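You operate a simulated robot arm through the tools that you are given. There is no shell and no other tool. Be economical: measure what you need, move in short steps, check, and stop when the job is done.

The job below is to be done with a simulated two-armed robot. You get a single attempt, and the scene is never put back.

TASK
On the drying rack top, fold the yellow cloth in half and then in half again.

The check looks at the end state, three seconds after you hand in, the way a careful person would. Anything else that was tipped, shoved, dropped, spilled or broken makes it a failure. Flat cloth is picked up by pressing the open fingertips on it (5 to 10 N) and closing them slowly along it; thin cloth reads only 2 to 8 mm in the jaws.

THE ROBOT
Two 7-joint arms with two-finger parallel grippers on one trunk, on a base that drives. Base frame: it is fixed to the floor where the robot stands at the start and does not move with it; the origin is under the middle of the robot, x ahead of it, y to its left, z up. Lengths are in mm, angles in rad, forces in N, time in s.
The left shoulder is at the start at [70, 188, 1215], the right one opposite. Places, roughly: drying rack top [400, 0, 900]. Payload 3.91 kg a hand.
The TCP of each hand is the grasp point between the finger pads, 30 mm short of the fingertips. In the tool frame z runs along the fingers and y along their closing line. Largest opening 110 mm; finger width 20, thickness 10; the body of the gripper, 48 by 112 mm, starts 55 mm behind the TCP.
Orientation is that of the tool frame in the base frame, as [roll, pitch, yaw] about the fixed x, y, z axes, in that order (R = Rz(yaw) Ry(pitch) Rx(roll)). With the fingers straight down and closing along the base's y, the tool's x points along the base's -x, its y along +y and its z along -z.

THE INTERFACE
- The arms move only by the tool send_rows. It takes "left_series", "right_series" or both (then of equal length, played together; a hand with none holds still); each is a list of rows, each a list of 3 entries, a list of its own where there are three numbers: the finger opening in mm, from 0 to 110, then the shift along the tool's x, y, z in units of 30 mm (1.0 is 30 mm), then the turn, a rotation vector about the tool's x, y, z in units of 5 degrees (1.0 is 5 degrees). In form: [[grip, [dx, dy, dz], [wx, wy, wz]], ...]. A call has 1 to 12 rows; each row shifts and turns the commanded pose from where the row before left it, along the tool's axes as they then stand. A call with a number of a shift or a turn outside -1 to 1 is refused whole. A row lasts 0.2 s, in which the tool goes at most 50 mm and 0.15 rad; a call with a longer step from one row to the next is refused whole, and so is a gripper value outside its range. A pose out of reach is approached as far as the arm can. The call stops where the force on the tool passes 40 N (or 10 N more than at its start, if that is more) or the arm is blocked; 0.2 s more then pass. The fingers move at their own pace (about 72 mm/s each) and stop on an object; they squeeze with about 33 N. The grip force told is the motor's: it shows also when the fingers shut on nothing. Time passes only in rows, and 0.2 s behind the last, so rows that do not move let the fingers close. It gives the time, the measured TCP pose, the force on the tool (base axes), the opening and the grip force at its end, in the units of the frame above (readings bear some noise), and new pictures: "show" is both (left out), scene, wrist or none (wrist: the cameras of the hands that moved).
- Cameras (640 x 400 px; columns grow to the right, rows downward): "scene" is now at [121.9, 19.1, 1431.5]; the picture's right is [0.19, -0.98, -0.00], its down [-0.74, -0.14, -0.65] and it looks along [0.64, 0.12, -0.76] (base axes); focal length 214 px, centre (320, 200). "left" rides on the left gripper at [72, -17, -103] in its tool frame; the picture's right is [0.23, 0.97, 0.00], its down [-0.76, 0.18, -0.62] and it looks along [-0.61, 0.14, 0.78] (tool axes); focal length 222 px, centre (320, 200). "right" rides on the right gripper at [72, 17, -103] in its tool frame; the picture's right is [-0.23, 0.97, 0.00], its down [-0.76, -0.18, -0.62] and it looks along [-0.61, -0.14, 0.78] (tool axes); focal length 222 px, centre (320, 200). There is no depth. A picture from a camera that has moved, and an enlarged one, comes with that camera's place and axes in the base frame and with its lens. The place of the scene camera against the robot may be out by one fixed shift of up to 12 mm in any direction.
- lift_body(by): slides the trunk up (or, below 0, down) by that many mm; the arms and the scene camera ride with it, the base frame stays. It gives what a move gives, with no picture.
- drive_base(legs): drives the robot by 1 to 6 legs, each [ahead, turn to the left] in mm and rad, along the robot's own axes; the way and the turn of a leg run together, so that a leg with both is an arc; at most 1500 mm and 3.142 rad a leg. The arms and the cameras ride along, it lands a little off, and it stops where it bumps. It gives what a move gives, and a new picture of the scene camera.
- head_to(pan, tilt): turns the head with the scene camera to pan (to the left, within 1.501 rad either way) and tilt (down, from -0.506 to 1.204), counted from straight ahead of the robot. It gives what a move gives, and a new picture of the scene camera.
- zoom(camera, box): a new picture of the part [left, top, right, bottom] of that camera's present view, enlarged. It takes no simulated time.
- sign_off(): hands the job in; it is judged then, once.

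Work in short steps. Places have to be worked out from the pictures, the camera data and where the tool is seen: move nearer, look again, correct. Check each grasp and each placing, and mend what went wrong. You have 120 turns and 260 pictures in all, those below and enlarged ones among them. Open the grippers and draw the arms clear of the work before you hand the job in, unless the task says otherwise; then end with one line.

The tools are called after "Emit:" as name(argument=value, ...) on one line, values as JSON. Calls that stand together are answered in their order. send_rows: Moves the arms, as the interface text tells. Its arguments: {"type":"object","properties":{"left_series":{"type":"array","items":{"type":"array"}},"right_series":{"type":"array","items":{"type":"array"}},"show":{"type":"string","enum":["both","scene","wrist","none"]}},"required":[]} The other tools are called the same way: lift_body (by) slides the trunk up or down; drive_base (legs) drives the base; head_to (pan, tilt) turns the head that bears the scene camera; zoom (camera, box) takes an enlarged picture of a part of a camera's view; sign_off () hands the job in.

At the start:

```text
time_s: 0.0
left_ee_pos: [556.9, 301.0, 1141.9]
left_ee_rot: [-3.134, -0.001, -3.132]
left_contact_force: [0.2, 0.8, 0.0]
left_gripper_width: 110.1
left_gripper_force: 0.0
right_ee_pos: [568.3, -181.5, 1136.1]
right_ee_rot: [-3.141, -0.001, -3.141]
right_contact_force: [-0.7, 0.7, -0.1]
right_gripper_width: 110.1
right_gripper_force: 0.0
trunk travel left (down, up): [-725.0, 215.0]
robot x, y, heading: [2.2, 1.3, -0.002]
head pan, tilt: [0.19, 0.859]
```

scene: 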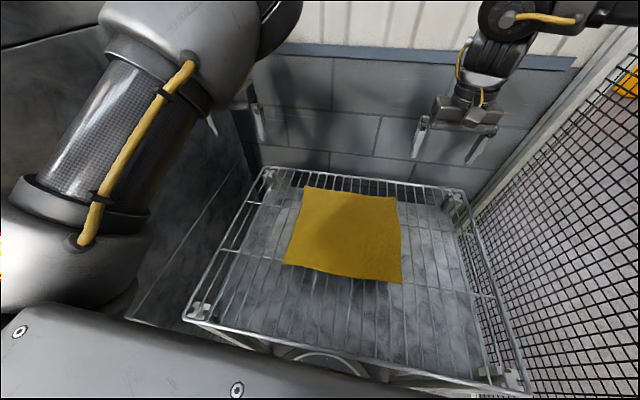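
right: 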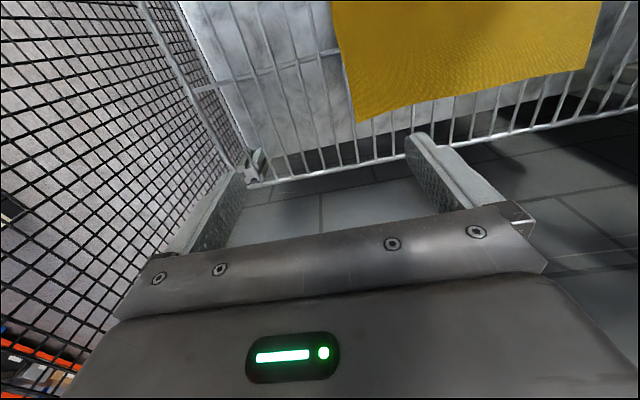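
left: 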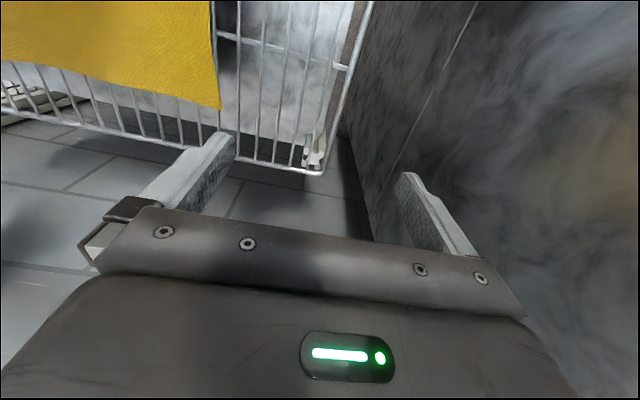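

I put the cloth at about x 340–622, y -142 to 160. I'll zoom in on the rack to see the wire spacing and the cloth edges.

Emit:
zoom(camera="scene", box=[180, 150, 420, 300])

Emit:
zoom(camera="scene", box=[180, 240, 540, 400])

```text
2.67 times, centred on (300, 225) of scene
camera zoom: at [121.9, 19.1, 1431.5], right [0.19, -0.98, 0.0], down [-0.74, -0.14, -0.65], along [0.64, 0.12, -0.76], focal length 572 px, centre (373, 133)
```

zoom: 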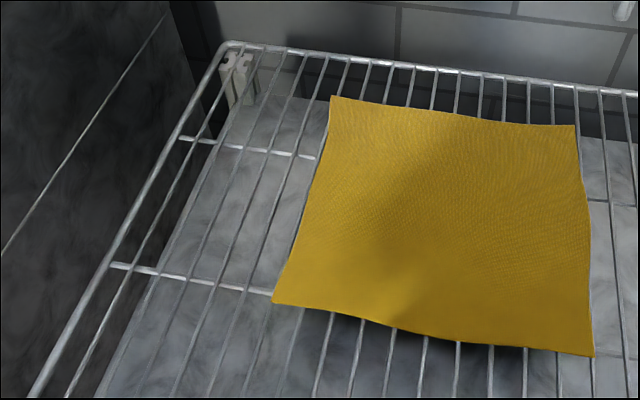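

```text
1.78 times, centred on (360, 320) of scene
camera zoom: at [121.9, 19.1, 1431.5], right [0.19, -0.98, 0.0], down [-0.74, -0.14, -0.65], along [0.64, 0.12, -0.76], focal length 381 px, centre (249, -13)
```

zoom: 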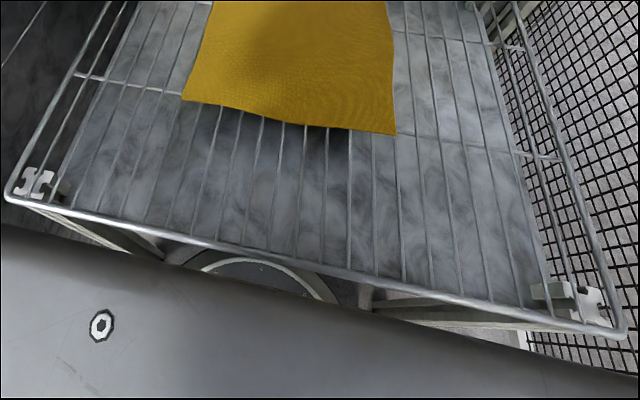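

The wires run along x at a pitch of about 32 mm, so the fingers should close along x.

Plan:
- **First fold:** the left hand takes the far-left corner, the right hand takes the near-left corner, and both fold to the right.
- **Second fold:** near edge to far edge.

First I turn both hands 90°, which puts the cameras on the outer sides.

Emit:
send_rows(left_series=[[60, [0, 0, 0], [0, 0, 1]], [60, [0, 0, 0], [0, 0, 1]], [60, [0, 0, 0], [0, 0, 1]], [60, [0, 0, 0], [0, 0, 1]], [60, [0, 0, 0], [0, 0, 1]], [60, [0, 0, 0], [0, 0, 1]], [60, [0, 0, 0], [0, 0, 1]], [60, [0, 0, 0], [0, 0, 1]], [60, [0, 0, 0], [0, 0, 1]], [60, [0, 0, 0], [0, 0, 1]], [60, [0, 0, 0], [0, 0, 1]], [60, [0, 0, 0], [0, 0, 1]]], right_series=[[60, [0, 0, 0], [0, 0, -1]], [60, [0, 0, 0], [0, 0, -1]], [60, [0, 0, 0], [0, 0, -1]], [60, [0, 0, 0], [0, 0, -1]], [60, [0, 0, 0], [0, 0, -1]], [60, [0, 0, 0], [0, 0, -1]], [60, [0, 0, 0], [0, 0, -1]], [60, [0, 0, 0], [0, 0, -1]], [60, [0, 0, 0], [0, 0, -1]], [60, [0, 0, 0], [0, 0, -1]], [60, [0, 0, 0], [0, 0, -1]], [60, [0, 0, 0], [0, 0, -1]]], show="none")

Emit:
send_rows(left_series=[[60, [0, 0, 0], [0, 0, 1]], [60, [0, 0, 0], [0, 0, 1]], [60, [0, 0, 0], [0, 0, 1]], [60, [0, 0, 0], [0, 0, 1]], [60, [0, 0, 0], [0, 0, 1]], [60, [0, 0, 0], [0, 0, 1]]], right_series=[[60, [0, 0, 0], [0, 0, -1]], [60, [0, 0, 0], [0, 0, -1]], [60, [0, 0, 0], [0, 0, -1]], [60, [0, 0, 0], [0, 0, -1]], [60, [0, 0, 0], [0, 0, -1]], [60, [0, 0, 0], [0, 0, -1]]])

```text
time_s: 2.6
left_ee_pos: [572.4, 308.9, 1146.9]
left_ee_rot: [-3.135, 0.001, 2.715]
left_contact_force: [0.0, 0.5, 0.3]
left_gripper_width: 60.1
left_gripper_force: 0.0
left hand out of reach, approached as far as the arm can: row 5, 6, 7, 8, 9, 10, 11, 12
right_ee_pos: [567.4, -182.6, 1136.1]
right_ee_rot: [-3.141, -0.001, -2.093]
right_contact_force: [0.4, 0.5, -0.9]
right_gripper_width: 59.9
right_gripper_force: 0.1
trunk travel left (down, up): [-725.0, 215.0]
robot x, y, heading: [-0.1, 1.5, -0.0]
head pan, tilt: [0.19, 0.859]
```

```text
time_s: 4.0
left_ee_pos: [571.7, 308.8, 1145.4]
left_ee_rot: [-3.135, 0.002, 2.715]
left_contact_force: [0.4, 0.9, 0.3]
left_gripper_width: 60.0
left_gripper_force: 0.0
left hand out of reach, approached as far as the arm can: row 1, 2, 3, 4, 5, 6
right_ee_pos: [567.6, -181.2, 1135.8]
right_ee_rot: [3.139, 0.0, -1.568]
right_contact_force: [0.0, 0.3, -0.5]
right_gripper_width: 60.2
right_gripper_force: 0.0
trunk travel left (down, up): [-725.0, 215.0]
robot x, y, heading: [-2.5, -1.5, 0.001]
head pan, tilt: [0.19, 0.859]
camera scene: at [121.9, 19.0, 1431.5], right [0.19, -0.98, 0.0], down [-0.74, -0.14, -0.65], along [0.64, 0.12, -0.76], focal length 214 px, centre (320, 200)
camera right: at [552.1, -253.9, 1238.9], right [-0.97, 0.23, 0.0], down [0.18, 0.76, 0.62], along [0.14, 0.61, -0.78], focal length 222 px, centre (320, 200)
camera left: at [499.2, 324.2, 1249.4], right [0.2, 0.98, -0.01], down [0.77, -0.15, 0.62], along [0.61, -0.13, -0.78], focal length 222 px, centre (320, 200)
```

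scene: 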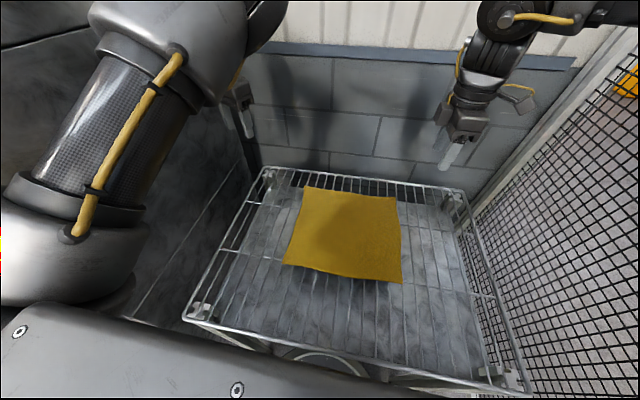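
right: 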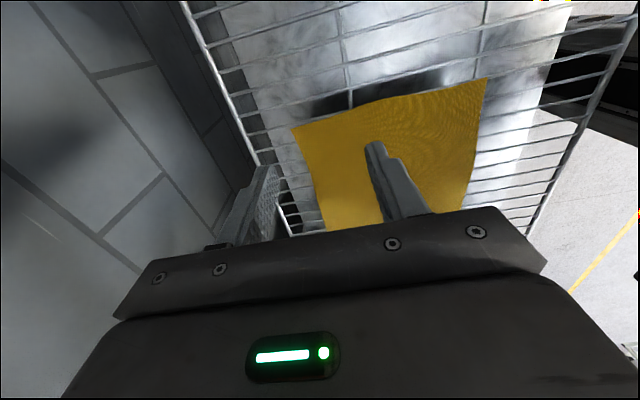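
left: 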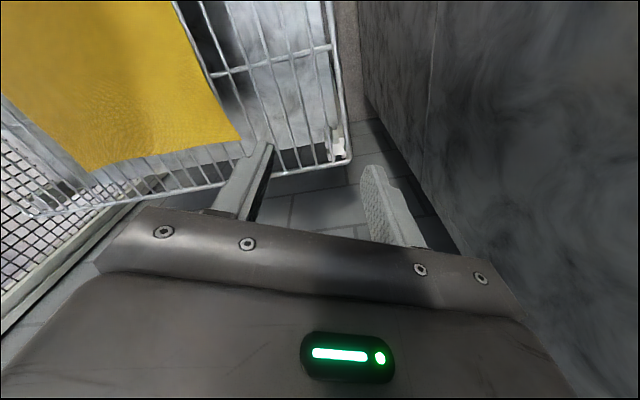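

The left hand stuck at about 25°, while the right hand reached 90°. I'll turn the left hand the other way.

Emit:
send_rows(left_series=[[60, [0, 0, 0], [0, 0, -1]], [60, [0, 0, 0], [0, 0, -1]], [60, [0, 0, 0], [0, 0, -1]], [60, [0, 0, 0], [0, 0, -1]], [60, [0, 0, 0], [0, 0, -1]], [60, [0, 0, 0], [0, 0, -1]], [60, [0, 0, 0], [0, 0, -1]], [60, [0, 0, 0], [0, 0, -1]], [60, [0, 0, 0], [0, 0, -1]], [60, [0, 0, 0], [0, 0, -1]], [60, [0, 0, 0], [0, 0, -1]], [60, [0, 0, 0], [0, 0, -1]]], show="none")

```text
time_s: 6.6
left_ee_pos: [571.0, 308.5, 1146.3]
left_ee_rot: [-3.136, -0.003, -2.52]
left_contact_force: [-0.4, 0.9, 0.4]
left_gripper_width: 59.9
left_gripper_force: 0.0
right_ee_pos: [567.6, -181.5, 1135.8]
right_ee_rot: [3.141, 0.0, -1.572]
right_contact_force: [-0.1, -0.1, 0.1]
right_gripper_width: 60.1
right_gripper_force: 0.0
trunk travel left (down, up): [-725.0, 215.0]
robot x, y, heading: [-0.9, -1.4, -0.002]
head pan, tilt: [0.19, 0.859]
```

That direction works, so I continue to yaw -1.57.

Emit:
send_rows(left_series=[[60, [0, 0, 0], [0, 0, -1]], [60, [0, 0, 0], [0, 0, -1]], [60, [0, 0, 0], [0, 0, -1]], [60, [0, 0, 0], [0, 0, -1]], [60, [0, 0, 0], [0, 0, -1]], [60, [0, 0, 0], [0, 0, -1]], [60, [0, 0, 0], [0, 0, -1]], [60, [0, 0, 0], [0, 0, -1]], [60, [0, 0, 0], [0, 0, -1]], [60, [0, 0, 0], [0, 0, -1]], [60, [0, 0, 0], [0, 0, -0.9]]], show="scene")

```text
time_s: 9.0
left_ee_pos: [573.0, 307.9, 1146.0]
left_ee_rot: [3.14, -0.007, -1.568]
left_contact_force: [-0.3, 0.0, 0.3]
left_gripper_width: 59.8
left_gripper_force: 0.0
right_ee_pos: [568.8, -181.1, 1136.1]
right_ee_rot: [-3.142, 0.0, -1.571]
right_contact_force: [1.4, 0.2, -0.3]
right_gripper_width: 60.0
right_gripper_force: 0.1
trunk travel left (down, up): [-725.0, 215.0]
robot x, y, heading: [0.4, 3.3, 0.005]
head pan, tilt: [0.19, 0.859]
camera scene: at [121.9, 19.1, 1431.5], right [0.19, -0.98, 0.0], down [-0.74, -0.14, -0.65], along [0.64, 0.12, -0.76], focal length 214 px, centre (320, 200)
```

scene: 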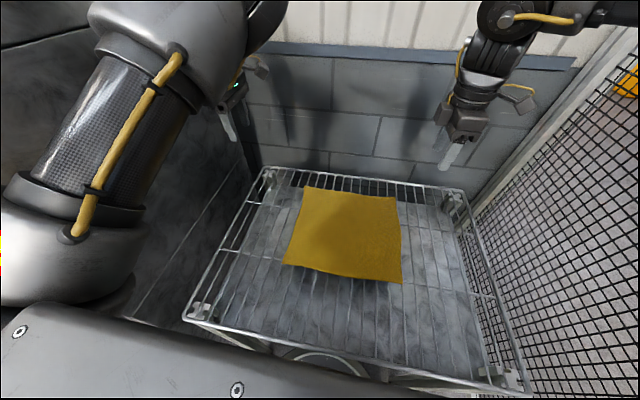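

Now I bring both hands above their corners at about z 1010: right to (355,140), left to (605,150).

Emit:
send_rows(left_series=[[60, [0.44, -0.09, 0.37], [0, 0, 0]], [60, [0.44, -0.09, 0.37], [0, 0, 0]], [60, [0.44, -0.09, 0.37], [0, 0, 0]], [60, [0.44, -0.09, 0.37], [0, 0, 0]], [60, [0.44, -0.09, 0.37], [0, 0, 0]], [60, [0.44, -0.09, 0.37], [0, 0, 0]], [60, [0.44, -0.09, 0.37], [0, 0, 0]], [60, [0.44, -0.09, 0.37], [0, 0, 0]], [60, [0.44, -0.09, 0.37], [0, 0, 0]], [60, [0.44, -0.09, 0.37], [0, 0, 0]], [60, [0.44, -0.09, 0.37], [0, 0, 0]], [60, [0.44, -0.09, 0.37], [0, 0, 0]]], right_series=[[60, [-0.89, 0.59, 0.35], [0, 0, 0]], [60, [-0.89, 0.59, 0.35], [0, 0, 0]], [60, [-0.89, 0.59, 0.35], [0, 0, 0]], [60, [-0.89, 0.59, 0.35], [0, 0, 0]], [60, [-0.89, 0.59, 0.35], [0, 0, 0]], [60, [-0.89, 0.59, 0.35], [0, 0, 0]], [60, [-0.89, 0.59, 0.35], [0, 0, 0]], [60, [-0.89, 0.59, 0.35], [0, 0, 0]], [60, [-0.89, 0.59, 0.35], [0, 0, 0]], [60, [-0.89, 0.59, 0.35], [0, 0, 0]], [60, [-0.89, 0.59, 0.35], [0, 0, 0]], [60, [-0.89, 0.59, 0.35], [0, 0, 0]]])

```text
time_s: 11.6
left_ee_pos: [595.4, 206.5, 1045.5]
left_ee_rot: [3.128, -0.019, -1.548]
left_contact_force: [-0.6, 0.4, -0.6]
left_gripper_width: 60.2
left_gripper_force: 0.0
left hand out of reach, approached as far as the arm can: row 9, 10, 11, 12
right_ee_pos: [354.6, 139.7, 1011.5]
right_ee_rot: [-3.141, -0.002, -1.571]
right_contact_force: [-0.1, 0.9, 0.4]
right_gripper_width: 59.8
right_gripper_force: 0.1
trunk travel left (down, up): [-725.0, 215.0]
robot x, y, heading: [-3.3, 1.9, 0.002]
head pan, tilt: [0.19, 0.859]
camera scene: at [121.2, 21.2, 1431.6], right [0.19, -0.98, 0.0], down [-0.74, -0.14, -0.65], along [0.64, 0.12, -0.76], focal length 214 px, centre (320, 200)
camera right: at [337.4, 68.2, 1113.7], right [-0.97, 0.23, 0.0], down [0.18, 0.76, 0.62], along [0.14, 0.61, -0.78], focal length 222 px, centre (320, 200)
camera left: at [615.1, 137.5, 1150.7], right [-0.97, -0.25, 0.02], down [-0.19, 0.77, 0.61], along [-0.17, 0.59, -0.79], focal length 222 px, centre (320, 200)
```

scene: 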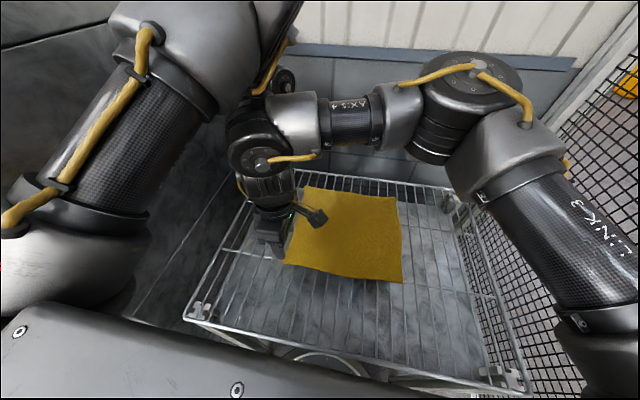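
right: 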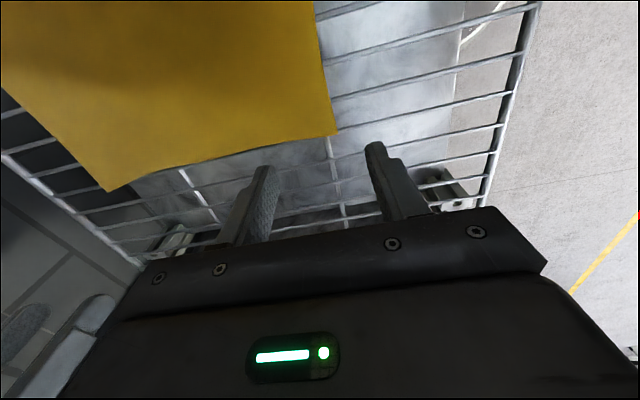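
left: 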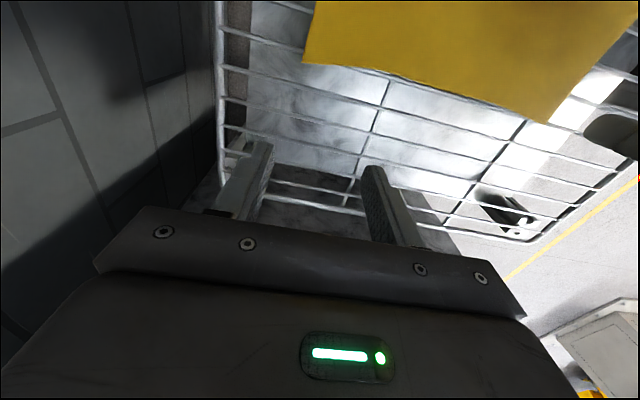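

Right is in place, and its view confirms the corners near (342,156) and (617,162). Left stalled at (595,206), so I'll try relaxing its yaw by 20° while moving towards the corner.

Emit:
send_rows(left_series=[[60, [0, 0, 0], [0, 0, 1]], [60, [0, 0, 0], [0, 0, 1]], [60, [0, 0, 0], [0, 0, 1]], [60, [0, 0, 0], [0, 0, 1]], [60, [0.5, 0, 0.2], [0, 0, 0]], [60, [0.5, 0, 0.2], [0, 0, 0]], [60, [0.5, 0, 0.2], [0, 0, 0]], [60, [0.5, 0, 0.2], [0, 0, 0]]], show="none")

```text
time_s: 13.4
left_ee_pos: [598.2, 203.5, 1047.8]
left_ee_rot: [-3.142, -0.023, -1.899]
left_contact_force: [0.5, 0.2, -0.1]
left_gripper_width: 59.8
left_gripper_force: 0.1
left hand out of reach, approached as far as the arm can: row 5, 6, 7, 8
right_ee_pos: [355.5, 139.8, 1012.2]
right_ee_rot: [3.141, -0.001, -1.57]
right_contact_force: [-0.3, 0.5, -0.1]
right_gripper_width: 59.9
right_gripper_force: 0.1
trunk travel left (down, up): [-725.0, 215.0]
robot x, y, heading: [0.6, 1.4, 0.001]
head pan, tilt: [0.19, 0.859]
```

Still stuck, so I'll probe which direction is blocked: straight down first, then straight forward.

Emit:
send_rows(left_series=[[60, [0, 0, 0.5], [0, 0, 0]], [60, [0, 0, 0.5], [0, 0, 0]], [60, [0, 0, 0.5], [0, 0, 0]]], show="none")

Emit:
send_rows(left_series=[[60, [0.5, 0, 0], [0, 0, 0]], [60, [0.5, 0, 0], [0, 0, 0]], [60, [0.5, 0, 0], [0, 0, 0]]], show="none")

Emit:
send_rows(left_series=[[60, [0, 0.5, 0], [0, 0, 0]], [60, [0, 0.5, 0], [0, 0, 0]], [60, [0, 0.5, 0], [0, 0, 0]]], show="none")

```text
time_s: 14.2
left_ee_pos: [601.6, 204.9, 1010.3]
left_ee_rot: [-3.131, -0.005, -1.908]
left_contact_force: [-0.5, 0.3, 0.4]
left_gripper_width: 59.9
left_gripper_force: 0.0
left hand out of reach, approached as far as the arm can: row 2
right_ee_pos: [355.4, 133.1, 1004.8]
right_ee_rot: [3.139, -0.012, -1.574]
right_contact_force: [0.5, -0.3, 0.0]
right_gripper_width: 60.3
right_gripper_force: 0.1
trunk travel left (down, up): [-725.0, 215.0]
robot x, y, heading: [-1.4, 0.1, -0.004]
head pan, tilt: [0.19, 0.859]
```

```text
time_s: 15.0
left_ee_pos: [601.4, 202.9, 1010.4]
left_ee_rot: [-3.132, -0.01, -1.909]
left_contact_force: [-0.1, -0.3, -0.2]
left_gripper_width: 60.2
left_gripper_force: 0.0
left hand out of reach, approached as far as the arm can: row 1, 2, 3
right_ee_pos: [356.6, 135.5, 1005.1]
right_ee_rot: [3.138, -0.014, -1.575]
right_contact_force: [0.1, -0.1, 0.5]
right_gripper_width: 60.0
right_gripper_force: 0.1
trunk travel left (down, up): [-725.0, 215.0]
robot x, y, heading: [0.6, -1.2, 0.002]
head pan, tilt: [0.19, 0.859]
```

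```text
time_s: 15.8
left_ee_pos: [560.6, 231.9, 1001.2]
left_ee_rot: [3.132, -0.02, -1.9]
left_contact_force: [-0.8, -0.2, 0.0]
left_gripper_width: 60.0
left_gripper_force: 0.1
left hand out of reach, approached as far as the arm can: row 1, 2, 3
right_ee_pos: [352.5, 141.3, 1013.5]
right_ee_rot: [-3.139, 0.002, -1.568]
right_contact_force: [-0.3, 0.3, -0.3]
right_gripper_width: 60.1
right_gripper_force: 0.2
trunk travel left (down, up): [-725.0, 215.0]
robot x, y, heading: [-0.4, 1.9, -0.001]
head pan, tilt: [0.19, 0.859]
```

The right hand shifted about 7 mm when left moved, so the arms are touching. I'll pull the right hand back to the right, then retry left.

Emit:
send_rows(right_series=[[60, [1, 0, -0.2], [0, 0, 0]], [60, [1, 0, -0.2], [0, 0, 0]], [60, [1, 0, -0.2], [0, 0, 0]], [60, [1, 0, -0.2], [0, 0, 0]], [60, [1, 0, -0.2], [0, 0, 0]], [60, [1, 0, -0.2], [0, 0, 0]], [60, [1, 0, -0.2], [0, 0, 0]], [60, [1, 0, -0.2], [0, 0, 0]]], show="none")

Emit:
send_rows(left_series=[[60, [0.5, 0, 0], [0, 0, -1]], [60, [0.5, 0, 0], [0, 0, -1]], [60, [0.5, 0, 0], [0, 0, -1]], [60, [0.5, 0, 0], [0, 0, -0.8]], [60, [0.5, 0, 0], [0, 0, 0]]], show="scene")

```text
time_s: 17.6
left_ee_pos: [562.2, 229.0, 1005.0]
left_ee_rot: [3.14, -0.02, -1.903]
left_contact_force: [0.0, 0.5, 0.3]
left_gripper_width: 59.8
left_gripper_force: 0.1
right_ee_pos: [356.8, -101.3, 1057.8]
right_ee_rot: [-3.142, 0.002, -1.571]
right_contact_force: [0.2, 0.2, 0.3]
right_gripper_width: 59.8
right_gripper_force: 0.1
trunk travel left (down, up): [-725.0, 215.0]
robot x, y, heading: [-1.3, 0.1, -0.001]
head pan, tilt: [0.19, 0.859]
```

```text
time_s: 18.8
left_ee_pos: [580.3, 218.6, 1012.8]
left_ee_rot: [3.137, -0.018, -1.572]
left_contact_force: [0.0, 0.5, 0.8]
left_gripper_width: 60.1
left_gripper_force: 0.0
left hand out of reach, approached as far as the arm can: row 1, 2, 3, 4, 5
right_ee_pos: [358.4, -100.9, 1059.7]
right_ee_rot: [3.14, 0.002, -1.569]
right_contact_force: [-0.6, 0.4, -0.3]
right_gripper_width: 59.9
right_gripper_force: 0.1
trunk travel left (down, up): [-725.0, 215.0]
robot x, y, heading: [3.0, 0.7, -0.001]
head pan, tilt: [0.19, 0.859]
camera scene: at [122.0, 18.6, 1431.5], right [0.19, -0.98, 0.0], down [-0.74, -0.14, -0.65], along [0.64, 0.12, -0.76], focal length 214 px, centre (320, 200)
```

scene: 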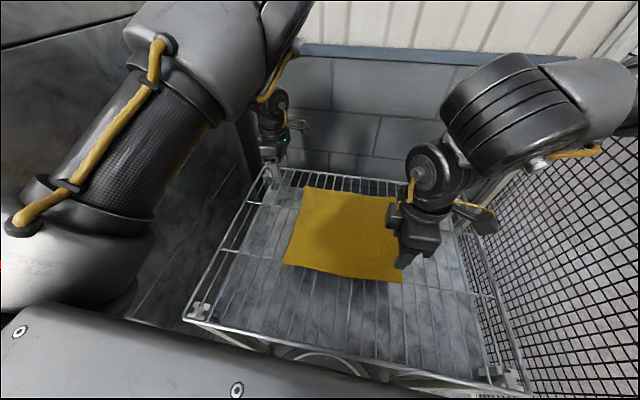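

Left is still limited with no contact, so this looks like an arm-configuration limit rather than a collision. I'll raise the trunk and test left's reach with a more extended arm.

Emit:
lift_body(by=150)

Emit:
send_rows(left_series=[[60, [0.3, 0, 1], [0, 0, 0]], [60, [0.3, 0, 1], [0, 0, 0]], [60, [0.3, 0, 1], [0, 0, 0]], [60, [0.3, 0, 1], [0, 0, 0]], [60, [0.3, 0, 0], [0, 0, 0]], [60, [0.3, 0, 0], [0, 0, 0]], [60, [0.3, 0, 0], [0, 0, 0]], [60, [0.3, 0, 0], [0, 0, 0]]], show="scene")

```text
time_s: 20.6
left_ee_pos: [579.9, 219.5, 1162.1]
left_ee_rot: [3.137, -0.017, -1.572]
left_contact_force: [-0.8, 0.2, 0.0]
left_gripper_width: 60.2
left_gripper_force: 0.1
right_ee_pos: [358.2, -99.9, 1208.6]
right_ee_rot: [-3.14, 0.001, -1.571]
right_contact_force: [0.5, 0.3, 0.1]
right_gripper_width: 60.1
right_gripper_force: 0.0
trunk travel left (down, up): [-875.0, 65.0]
robot x, y, heading: [1.1, -1.5, -0.0]
head pan, tilt: [0.19, 0.859]
```

```text
time_s: 22.4
left_ee_pos: [590.9, 203.4, 1054.4]
left_ee_rot: [3.135, -0.01, -1.584]
left_contact_force: [-0.5, -0.2, -0.5]
left_gripper_width: 59.9
left_gripper_force: 0.1
left hand out of reach, approached as far as the arm can: row 1, 3, 5, 6, 7, 8
right_ee_pos: [357.7, -99.8, 1209.3]
right_ee_rot: [-3.14, 0.001, -1.571]
right_contact_force: [-0.6, -0.2, 0.0]
right_gripper_width: 60.1
right_gripper_force: 0.0
trunk travel left (down, up): [-875.0, 65.0]
robot x, y, heading: [1.4, 0.6, -0.0]
head pan, tilt: [0.19, 0.859]
camera scene: at [121.8, 18.5, 1581.5], right [0.19, -0.98, 0.0], down [-0.74, -0.14, -0.65], along [0.64, 0.12, -0.76], focal length 214 px, centre (320, 200)
```

scene: 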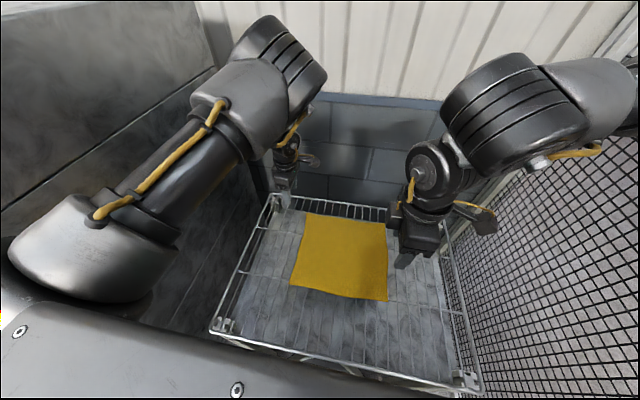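

The same boundary appears, with the left elbow swung inward. I'll pull left back and outward, then come inward at smaller x, to see whether the elbow re-poses.

Emit:
send_rows(left_series=[[60, [-0.8, 0.3, -0.6], [0, 0, 0]], [60, [-0.8, 0.3, -0.6], [0, 0, 0]], [60, [-0.8, 0.3, -0.6], [0, 0, 0]], [60, [-0.8, 1, 0], [0, 0, 0]], [60, [-0.8, 1, 0], [0, 0, 0]], [60, [0, 1, 0], [0, 0, 0]], [60, [0, 1, 0], [0, 0, 0]], [60, [0, 1, 0], [0, 0, 0]]], show="none")

Emit:
send_rows(left_series=[[60, [1, 0, 0], [0, 0, 0]], [60, [1, 0, 0], [0, 0, 0]], [60, [1, 0, 0], [0, 0, 0]], [60, [1, 0, 0], [0, 0, 0]], [60, [1, 0, 0], [0, 0, 0]], [60, [1, 0, 0], [0, 0, 0]]], show="scene")

```text
time_s: 24.1
left_ee_pos: [415.7, 328.2, 1110.4]
left_ee_rot: [3.139, -0.01, -1.588]
left_contact_force: [-0.5, -0.7, 0.0]
left_gripper_width: 60.1
left_gripper_force: 0.1
right_ee_pos: [357.3, -99.2, 1209.6]
right_ee_rot: [3.141, 0.001, -1.572]
right_contact_force: [0.3, 0.2, 0.1]
right_gripper_width: 60.2
right_gripper_force: 0.1
trunk travel left (down, up): [-875.0, 65.0]
robot x, y, heading: [-0.2, 2.3, 0.005]
head pan, tilt: [0.19, 0.859]
```

```text
time_s: 25.6
left_ee_pos: [411.5, 275.5, 1106.0]
left_ee_rot: [3.124, -0.023, -1.566]
left_contact_force: [0.3, -0.2, 0.2]
left_gripper_width: 59.9
left_gripper_force: 0.0
left hand out of reach, approached as far as the arm can: row 2, 3, 4, 5, 6
right_ee_pos: [358.4, -99.4, 1208.7]
right_ee_rot: [-3.141, 0.001, -1.57]
right_contact_force: [0.5, 0.9, 0.6]
right_gripper_width: 60.0
right_gripper_force: 0.0
trunk travel left (down, up): [-875.0, 65.0]
robot x, y, heading: [0.3, -5.2, 0.0]
head pan, tilt: [0.19, 0.859]
camera scene: at [122.3, 19.4, 1581.5], right [0.19, -0.98, 0.0], down [-0.74, -0.14, -0.65], along [0.64, 0.12, -0.76], focal length 214 px, centre (320, 200)
```

scene: 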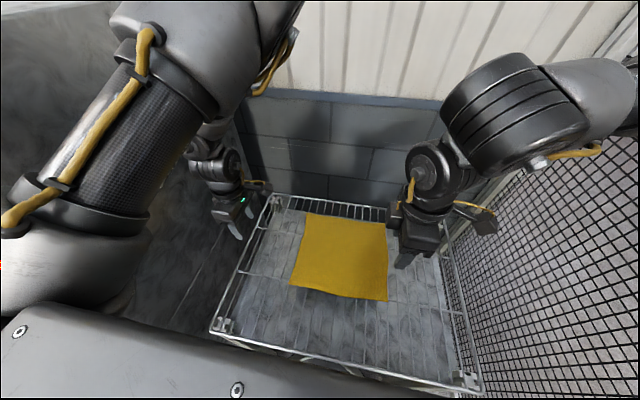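

Left's inward limit follows the same kind of line. I'll tilt left's fingers 30° inward, which favours an elbow-out pose, and then try moving inward again.

Emit:
send_rows(left_series=[[60, [0, 0, 0], [0, 1, 0]], [60, [0, 0, 0], [0, 1, 0]], [60, [0, 0, 0], [0, 1, 0]], [60, [0, 0, 0], [0, 1, 0]], [60, [0, 0, 0], [0, 1, 0]], [60, [0, 0, 0], [0, 1, 0]], [60, [0.8, 0, 0.45], [0, 0, 0]], [60, [0.8, 0, 0.45], [0, 0, 0]], [60, [0.8, 0, 0.45], [0, 0, 0]], [60, [0.8, 0, 0.45], [0, 0, 0]]], show="scene")

```text
time_s: 27.8
left_ee_pos: [414.6, 161.2, 1116.9]
left_ee_rot: [3.138, -0.532, -1.585]
left_contact_force: [-0.3, 0.1, 0.6]
left_gripper_width: 60.0
left_gripper_force: 0.2
right_ee_pos: [357.2, -100.9, 1211.2]
right_ee_rot: [3.141, 0.003, -1.572]
right_contact_force: [0.4, -0.4, 0.3]
right_gripper_width: 60.3
right_gripper_force: 0.0
trunk travel left (down, up): [-875.0, 65.0]
robot x, y, heading: [-3.0, 0.5, -0.001]
head pan, tilt: [0.19, 0.859]
camera scene: at [120.7, 17.6, 1581.6], right [0.19, -0.98, 0.0], down [-0.74, -0.14, -0.65], along [0.64, 0.12, -0.76], focal length 214 px, centre (320, 200)
```

scene: 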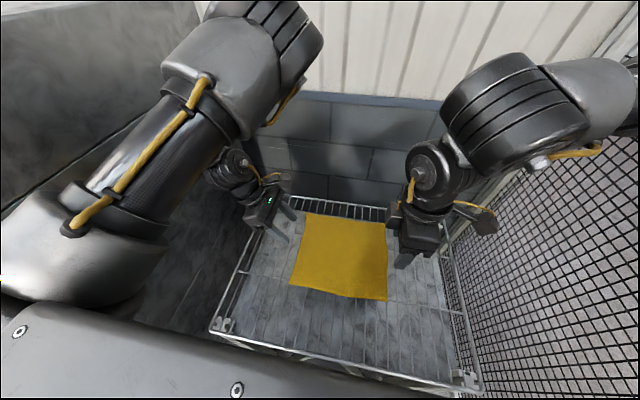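

Tilting helped: left is at y 161. I'll move further inward and then try to untilt.

Emit:
send_rows(left_series=[[60, [0.8, 0, 0.45], [0, 0, 0]], [60, [0.8, 0, 0.45], [0, 0, 0]], [60, [0, 0, 0], [0, -1, 0]], [60, [0, 0, 0], [0, -1, 0]], [60, [0, 0, 0], [0, -1, 0]], [60, [0, 0, 0], [0, -1, 0]], [60, [0, 0, 0], [0, -1, 0]], [60, [0, 0, 0], [0, -1, 0]]], show="none")

```text
time_s: 29.6
left_ee_pos: [420.2, 275.9, 1107.7]
left_ee_rot: [3.125, -0.021, -1.567]
left_contact_force: [0.0, 0.7, -0.1]
left_gripper_width: 60.0
left_gripper_force: 0.0
left hand out of reach, approached as far as the arm can: row 2, 3, 4, 5, 6, 7, 8
right_ee_pos: [357.6, -101.2, 1208.5]
right_ee_rot: [3.141, 0.001, -1.571]
right_contact_force: [0.4, 0.2, -0.3]
right_gripper_width: 60.3
right_gripper_force: 0.1
trunk travel left (down, up): [-875.0, 65.0]
robot x, y, heading: [-0.2, 2.6, -0.001]
head pan, tilt: [0.19, 0.859]
```

The limit is on where left's wrist can go, so left will work with a 40° inward tilt. Closing along x is unaffected by that.

New plan: the first fold goes near edge to far edge, left hand on the near-left corner and right hand on the near-right. I bring both above their corners.

Emit:
send_rows(left_series=[[60, [0, 0, 0], [0, 1, 0]], [60, [0, 0, 0], [0, 1, 0]], [60, [0, 0, 0], [0, 1, 0]], [60, [0, 0, 0], [0, 1, 0]], [60, [0, 0, 0], [0, 1, 0]], [60, [0, 0, 0], [0, 1, 0]], [60, [0, 0, 0], [0, 1, 0]], [60, [0, 0, 0], [0, 1, 0]], [60, [0.15, 0.36, 0.9], [0, 0, 0]], [60, [0.15, 0.36, 0.9], [0, 0, 0]], [60, [0.15, 0.36, 0.9], [0, 0, 0]], [60, [0.15, 0.36, 0.9], [0, 0, 0]]], right_series=[[60, [0.07, 0, 0.58], [0, 0, 0]], [60, [0.07, 0, 0.58], [0, 0, 0]], [60, [0.07, 0, 0.58], [0, 0, 0]], [60, [0.07, 0, 0.58], [0, 0, 0]], [60, [0.07, 0, 0.58], [0, 0, 0]], [60, [0.07, 0, 0.58], [0, 0, 0]], [60, [0.07, 0, 0.58], [0, 0, 0]], [60, [0.07, 0, 0.58], [0, 0, 0]], [60, [0.07, 0, 0.58], [0, 0, 0]], [60, [0.07, 0, 0.58], [0, 0, 0]], [60, [0.07, 0, 0.58], [0, 0, 0]], [60, [0.07, 0, 0.58], [0, 0, 0]]])

```text
time_s: 32.1
left_ee_pos: [382.5, 190.7, 1041.5]
left_ee_rot: [3.138, -0.708, -1.582]
left_contact_force: [0.0, 0.2, 0.0]
left_gripper_width: 60.0
left_gripper_force: 0.1
right_ee_pos: [358.8, -123.8, 1000.5]
right_ee_rot: [-3.141, -0.002, -1.57]
right_contact_force: [-0.5, 0.9, 0.3]
right_gripper_width: 60.0
right_gripper_force: 0.2
trunk travel left (down, up): [-875.0, 65.0]
robot x, y, heading: [-2.6, 1.5, 0.004]
head pan, tilt: [0.19, 0.859]
camera scene: at [123.3, 21.8, 1581.4], right [0.19, -0.98, 0.0], down [-0.74, -0.14, -0.65], along [0.64, 0.12, -0.76], focal length 214 px, centre (320, 200)
camera right: at [342.4, -195.4, 1103.7], right [-0.97, 0.23, 0.0], down [0.18, 0.76, 0.62], along [0.14, 0.61, -0.78], focal length 222 px, centre (320, 200)
camera left: at [399.7, 203.5, 1167.0], right [-0.98, -0.16, 0.15], down [-0.16, 0.99, -0.02], along [-0.15, -0.05, -0.99], focal length 222 px, centre (320, 200)
```

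scene: 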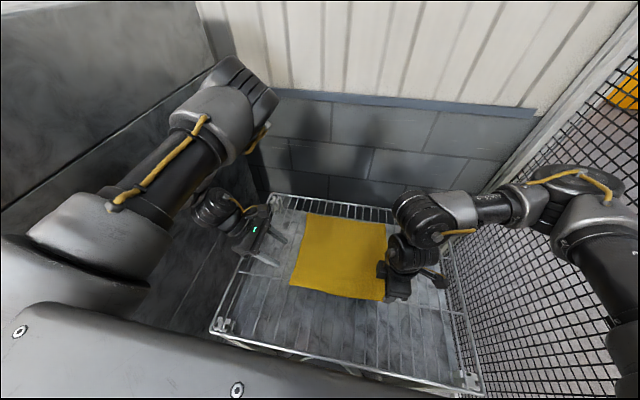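
right: 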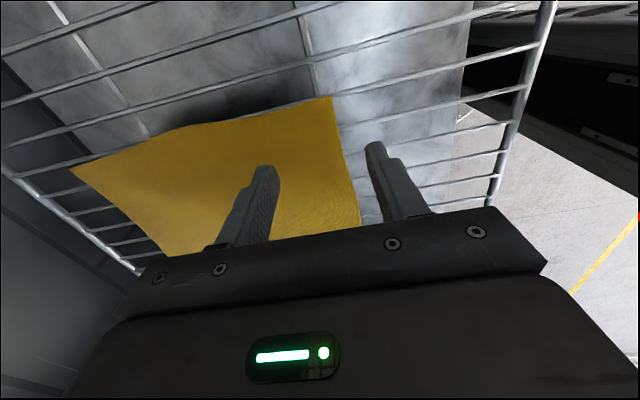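
left: 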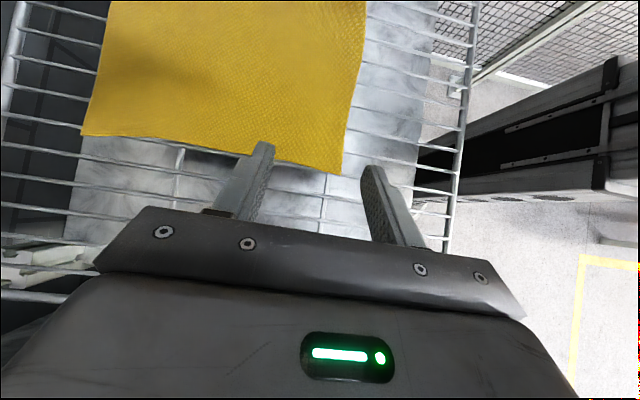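

Both corners check out, NR at (343,-144) and NL at (337,155). I now go down close above them, with the jaws narrowed to 50 mm.

Emit:
send_rows(left_series=[[50, [-0.125, 0.21, 0.71], [0, 0, 0]], [50, [-0.125, 0.21, 0.71], [0, 0, 0]], [50, [-0.125, 0.21, 0.71], [0, 0, 0]], [50, [-0.125, 0.21, 0.71], [0, 0, 0]]], right_series=[[50, [0, 0, 0.46], [0, 0, 0]], [50, [0, 0, 0.46], [0, 0, 0]], [50, [0, 0, 0.46], [0, 0, 0]], [50, [0, 0, 0.46], [0, 0, 0]]], show="wrist")

```text
time_s: 33.1
left_ee_pos: [354.8, 144.1, 966.6]
left_ee_rot: [3.137, -0.706, -1.584]
left_contact_force: [-0.3, -0.2, -0.7]
left_gripper_width: 50.2
left_gripper_force: 0.0
right_ee_pos: [359.1, -127.6, 945.9]
right_ee_rot: [-3.142, 0.002, -1.569]
right_contact_force: [0.2, 0.1, 0.2]
right_gripper_width: 50.0
right_gripper_force: 0.1
trunk travel left (down, up): [-875.0, 65.0]
robot x, y, heading: [-0.3, -2.6, -0.0]
head pan, tilt: [0.19, 0.859]
camera right: at [341.8, -199.5, 1047.9], right [-0.97, 0.23, 0.0], down [0.18, 0.76, 0.62], along [0.14, 0.61, -0.78], focal length 222 px, centre (320, 200)
camera left: at [372.6, 156.0, 1093.0], right [-0.98, -0.16, 0.15], down [-0.16, 0.99, -0.02], along [-0.15, -0.04, -0.99], focal length 222 px, centre (320, 200)
```

right: 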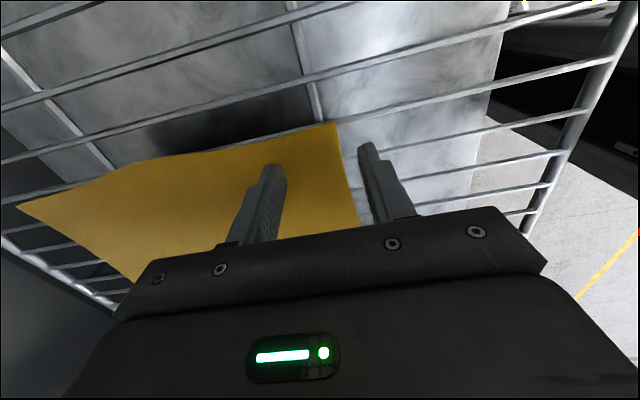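
left: 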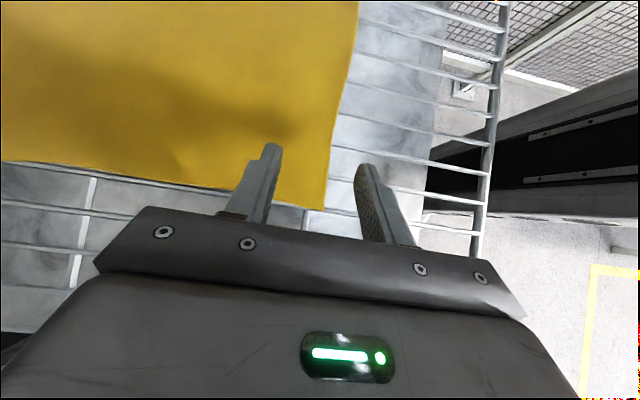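

Both are aligned: the outer fingers are about 8 mm beyond the edge. I go down gently towards contact and watch the forces.

Emit:
send_rows(left_series=[[50, [-0.16, 0, 0.19], [0, 0, 0]], [50, [-0.16, 0, 0.19], [0, 0, 0]], [50, [-0.16, 0, 0.19], [0, 0, 0]], [50, [-0.12, 0, 0.14], [0, 0, 0]], [50, [0, 0, 0], [0, 0, 0]]], right_series=[[50, [0, 0, 0.1], [0, 0, 0]], [50, [0, 0, 0.1], [0, 0, 0]], [50, [0, 0, 0.1], [0, 0, 0]], [50, [0, 0, 0.1], [0, 0, 0]], [50, [0, 0, 0.08], [0, 0, 0]]], show="none")

```text
time_s: 34.4
left_ee_pos: [353.8, 144.3, 940.3]
left_ee_rot: [3.136, -0.706, -1.585]
left_contact_force: [0.5, -0.1, -1.2]
left_gripper_width: 50.1
left_gripper_force: 0.0
right_ee_pos: [359.0, -124.7, 931.6]
right_ee_rot: [-3.14, 0.0, -1.57]
right_contact_force: [0.7, -0.4, 3.7]
right_gripper_width: 50.1
right_gripper_force: 0.3
trunk travel left (down, up): [-875.0, 65.0]
robot x, y, heading: [-3.9, -1.1, 0.002]
head pan, tilt: [0.19, 0.859]
```

The right hand is just touching (3.7 N at z 931.6, so the cloth lies at about z 901). Left has about 8–10 mm to go.

Emit:
send_rows(left_series=[[50, [-0.06, 0, 0.07], [0, 0, 0]], [50, [-0.06, 0, 0.07], [0, 0, 0]], [50, [-0.06, 0, 0.07], [0, 0, 0]], [50, [-0.03, 0, 0.035], [0, 0, 0]]], right_series=[[50, [0, 0, 0.02], [0, 0, 0]], [50, [0, 0, 0.02], [0, 0, 0]], [50, [0, 0, 0], [0, 0, 0]], [50, [0, 0, 0], [0, 0, 0]]], show="wrist")

```text
time_s: 35.4
left_ee_pos: [353.1, 143.9, 931.2]
left_ee_rot: [3.141, -0.709, -1.587]
left_contact_force: [0.2, 0.3, -0.6]
left_gripper_width: 50.0
left_gripper_force: 0.1
right_ee_pos: [357.5, -124.4, 930.8]
right_ee_rot: [-3.139, 0.001, -1.57]
right_contact_force: [3.5, -4.6, 32.6]
right_gripper_width: 51.7
right_gripper_force: 2.3
trunk travel left (down, up): [-875.0, 65.0]
robot x, y, heading: [-0.2, -0.3, -0.003]
head pan, tilt: [0.19, 0.859]
camera right: at [340.1, -197.6, 1033.4], right [-0.97, 0.23, 0.0], down [0.18, 0.76, 0.62], along [0.14, 0.61, -0.78], focal length 222 px, centre (320, 200)
camera left: at [370.0, 156.4, 1057.9], right [-0.98, -0.16, 0.15], down [-0.16, 0.99, -0.02], along [-0.14, -0.04, -0.99], focal length 222 px, centre (320, 200)
```

right: 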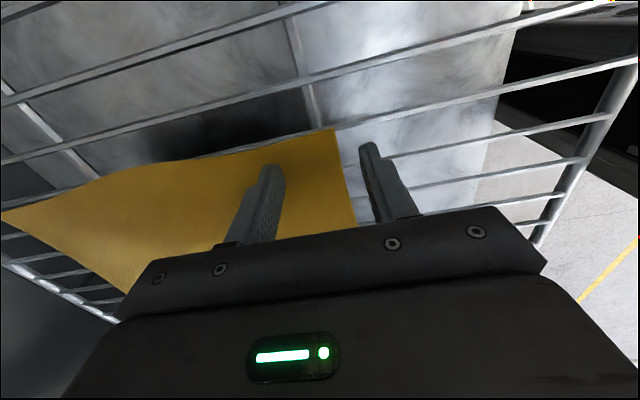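
left: 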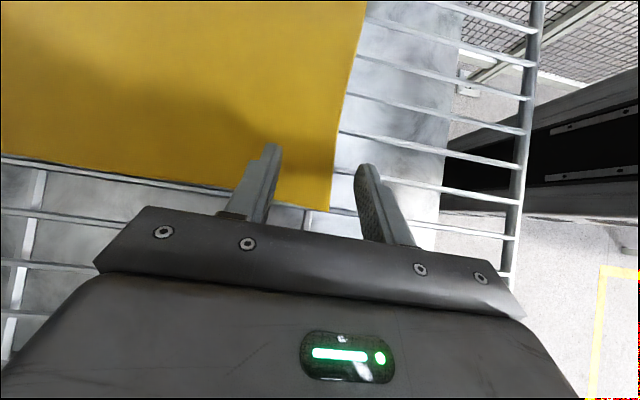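

The right hand is pressing too hard at 32 N, so I raise it about 0.8 mm. Left steps down by a millimetre at a time.

Emit:
send_rows(left_series=[[50, [-0.02, 0, 0.025], [0, 0, 0]], [50, [-0.02, 0, 0.025], [0, 0, 0]]], right_series=[[50, [0, 0, -0.026], [0, 0, 0]], [50, [0, 0, 0], [0, 0, 0]]], show="none")

```text
time_s: 36.0
left_ee_pos: [352.6, 143.0, 930.7]
left_ee_rot: [3.14, -0.706, -1.584]
left_contact_force: [0.0, 0.1, 1.4]
left_gripper_width: 49.8
left_gripper_force: 0.0
right_ee_pos: [356.2, -124.5, 931.0]
right_ee_rot: [-3.141, 0.0, -1.571]
right_contact_force: [4.2, -3.9, 31.2]
right_gripper_width: 52.0
right_gripper_force: 2.2
trunk travel left (down, up): [-875.0, 65.0]
robot x, y, heading: [-0.2, 1.3, -0.002]
head pan, tilt: [0.19, 0.859]
```

Emit:
send_rows(left_series=[[50, [-0.02, 0, 0.025], [0, 0, 0]], [50, [-0.02, 0, 0.025], [0, 0, 0]]], right_series=[[50, [0, 0, -0.035], [0, 0, 0]], [50, [0, 0, 0], [0, 0, 0]]], show="none")

```text
time_s: 36.5
left_ee_pos: [353.0, 144.0, 929.9]
left_ee_rot: [-3.139, -0.709, -1.584]
left_contact_force: [-1.1, 6.3, 39.8]
left_gripper_width: 49.1
left_gripper_force: 0.0
right_ee_pos: [353.4, -125.1, 930.4]
right_ee_rot: [-3.14, -0.002, -1.572]
right_contact_force: [0.2, -0.3, 0.3]
right_gripper_width: 50.3
right_gripper_force: 0.1
trunk travel left (down, up): [-875.0, 65.0]
robot x, y, heading: [0.4, -1.1, -0.003]
head pan, tilt: [0.19, 0.859]
```

Emit:
send_rows(left_series=[[50, [0.02, 0, -0.025], [0, 0, 0]], [50, [0, 0, 0], [0, 0, 0]]], right_series=[[50, [0, 0, 0.012], [0, 0, 0]], [50, [0, 0, 0], [0, 0, 0]]], show="none")

```text
time_s: 37.1
left_ee_pos: [351.7, 144.2, 929.9]
left_ee_rot: [3.141, -0.709, -1.587]
left_contact_force: [-0.7, 6.8, 39.1]
left_gripper_width: 49.7
left_gripper_force: 0.0
right_ee_pos: [355.1, -126.1, 930.9]
right_ee_rot: [-3.139, 0.001, -1.569]
right_contact_force: [-0.7, -0.7, 0.2]
right_gripper_width: 50.2
right_gripper_force: 0.1
trunk travel left (down, up): [-875.0, 65.0]
robot x, y, heading: [1.9, -0.4, -0.004]
head pan, tilt: [0.19, 0.859]
```

Emit:
send_rows(left_series=[[50, [0.016, 0, -0.019], [0, 0, 0]], [50, [0, 0, 0], [0, 0, 0]]], right_series=[[50, [0, 0, 0.015], [0, 0, 0]], [50, [0, 0, 0], [0, 0, 0]]], show="none")

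```text
time_s: 37.8
left_ee_pos: [352.8, 143.5, 928.6]
left_ee_rot: [3.141, -0.706, -1.587]
left_contact_force: [1.5, 4.6, 30.4]
left_gripper_width: 50.4
left_gripper_force: 0.5
right_ee_pos: [356.1, -126.0, 931.2]
right_ee_rot: [-3.138, 0.0, -1.57]
right_contact_force: [-1.6, -0.7, 10.6]
right_gripper_width: 49.4
right_gripper_force: 0.0
trunk travel left (down, up): [-875.0, 65.0]
robot x, y, heading: [-2.0, -0.4, -0.001]
head pan, tilt: [0.19, 0.859]
```

Right is at 10.6 N, which is good, so I close it slowly. Left eases off a bit more.

Emit:
send_rows(left_series=[[50, [0.01, 0, -0.012], [0, 0, 0]], [50, [0, 0, 0], [0, 0, 0]], [50, [0, 0, 0], [0, 0, 0]], [50, [0, 0, 0], [0, 0, 0]], [50, [0, 0, 0], [0, 0, 0]], [50, [0, 0, 0], [0, 0, 0]], [50, [0, 0, 0], [0, 0, 0]], [50, [0, 0, 0], [0, 0, 0]], [50, [0, 0, 0], [0, 0, 0]], [50, [0, 0, 0], [0, 0, 0]], [50, [0, 0, 0], [0, 0, 0]]], right_series=[[45, [0, 0, 0], [0, 0, 0]], [40, [0, 0, 0], [0, 0, 0]], [35, [0, 0, 0], [0, 0, 0]], [30, [0, 0, 0], [0, 0, 0]], [25, [0, 0, 0], [0, 0, 0]], [20, [0, 0, 0], [0, 0, 0]], [15, [0, 0, 0], [0, 0, 0]], [10, [0, 0, 0], [0, 0, 0]], [5, [0, 0, 0], [0, 0, 0]], [0, [0, 0, 0], [0, 0, 0]], [0, [0, 0, 0], [0, 0, 0]]], show="wrist")

```text
time_s: 40.1
left_ee_pos: [351.7, 144.0, 929.6]
left_ee_rot: [-3.14, -0.707, -1.587]
left_contact_force: [1.2, -1.0, 11.5]
left_gripper_width: 50.3
left_gripper_force: 0.1
right_ee_pos: [355.3, -124.9, 931.1]
right_ee_rot: [-3.137, 0.0, -1.571]
right_contact_force: [1.0, -0.4, 32.3]
right_gripper_width: 2.0
right_gripper_force: 33.3
trunk travel left (down, up): [-875.0, 65.0]
robot x, y, heading: [4.3, 0.3, 0.002]
head pan, tilt: [0.19, 0.859]
camera right: at [338.8, -197.3, 1033.5], right [-0.97, 0.23, 0.0], down [0.18, 0.76, 0.62], along [0.14, 0.61, -0.78], focal length 222 px, centre (320, 200)
camera left: at [369.5, 156.2, 1056.0], right [-0.98, -0.16, 0.15], down [-0.16, 0.99, -0.02], along [-0.14, -0.04, -0.99], focal length 222 px, centre (320, 200)
```

right: 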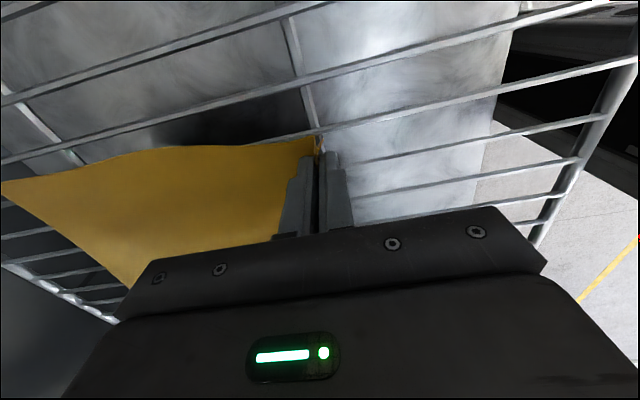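
left: 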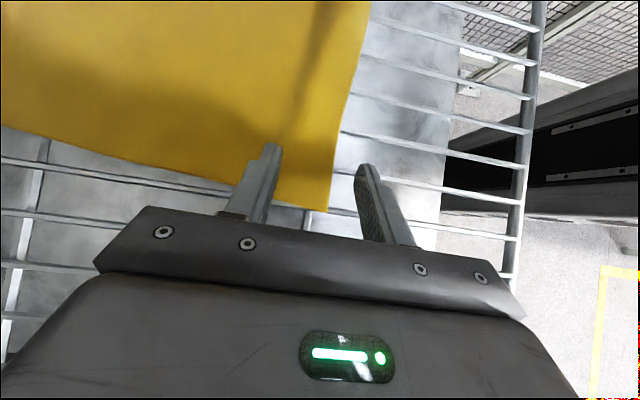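

Right shows 2.0 mm with yellow visible in the jaws. Left is at 11.5 N, so I close it slowly now.

Emit:
send_rows(left_series=[[45, [0, 0, 0], [0, 0, 0]], [40, [0, 0, 0], [0, 0, 0]], [35, [0, 0, 0], [0, 0, 0]], [30, [0, 0, 0], [0, 0, 0]], [25, [0, 0, 0], [0, 0, 0]], [20, [0, 0, 0], [0, 0, 0]], [15, [0, 0, 0], [0, 0, 0]], [10, [0, 0, 0], [0, 0, 0]], [5, [0, 0, 0], [0, 0, 0]], [0, [0, 0, 0], [0, 0, 0]], [0, [0, 0, 0], [0, 0, 0]]], show="wrist")

Emit:
zoom(camera="right", box=[240, 100, 400, 200])

Emit:
zoom(camera="left", box=[240, 120, 400, 220])

```text
time_s: 42.5
left_ee_pos: [351.8, 143.9, 929.2]
left_ee_rot: [3.141, -0.705, -1.588]
left_contact_force: [-1.0, -0.6, 8.8]
left_gripper_width: 2.1
left_gripper_force: 32.9
right_ee_pos: [355.1, -124.2, 931.0]
right_ee_rot: [-3.14, 0.001, -1.572]
right_contact_force: [2.5, -2.1, 40.0]
right_gripper_width: 2.0
right_gripper_force: 33.2
trunk travel left (down, up): [-875.0, 65.0]
robot x, y, heading: [1.5, 2.9, -0.004]
head pan, tilt: [0.19, 0.859]
camera left: at [369.4, 156.3, 1056.0], right [-0.98, -0.16, 0.15], down [-0.16, 0.99, -0.02], along [-0.14, -0.04, -0.99], focal length 222 px, centre (320, 200)
```

left: 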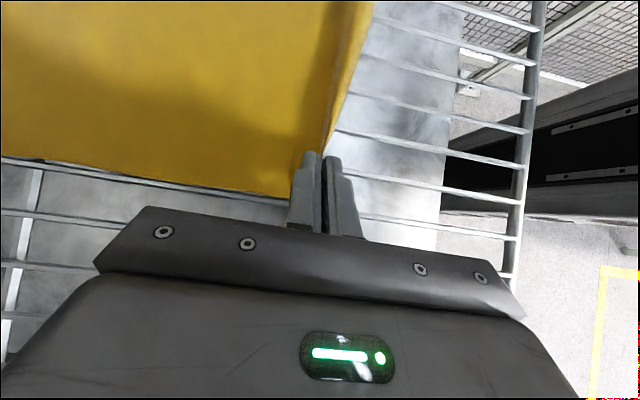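

```text
4.00 times, centred on (320, 150) of right
camera zoom: at [338.7, -197.2, 1033.5], right [-0.97, 0.23, 0.0], down [0.18, 0.76, 0.62], along [0.14, 0.61, -0.78], focal length 888 px, centre (320, 400)
```

zoom: 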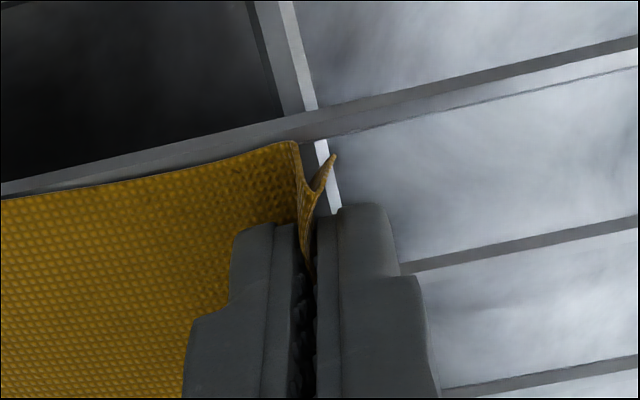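

```text
4.00 times, centred on (320, 170) of left
camera zoom: at [369.4, 156.3, 1056.0], right [-0.98, -0.16, 0.15], down [-0.16, 0.99, -0.02], along [-0.14, -0.04, -0.99], focal length 888 px, centre (320, 320)
```

zoom: 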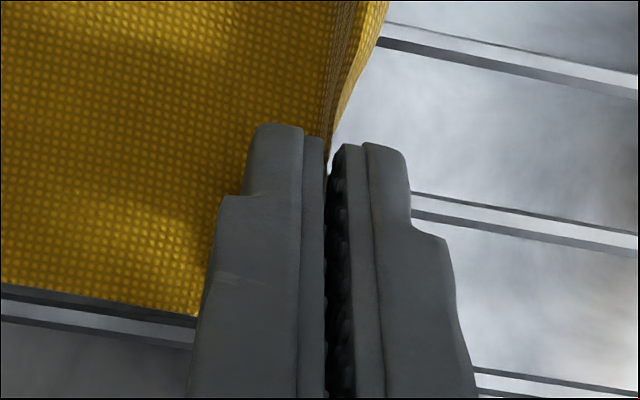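

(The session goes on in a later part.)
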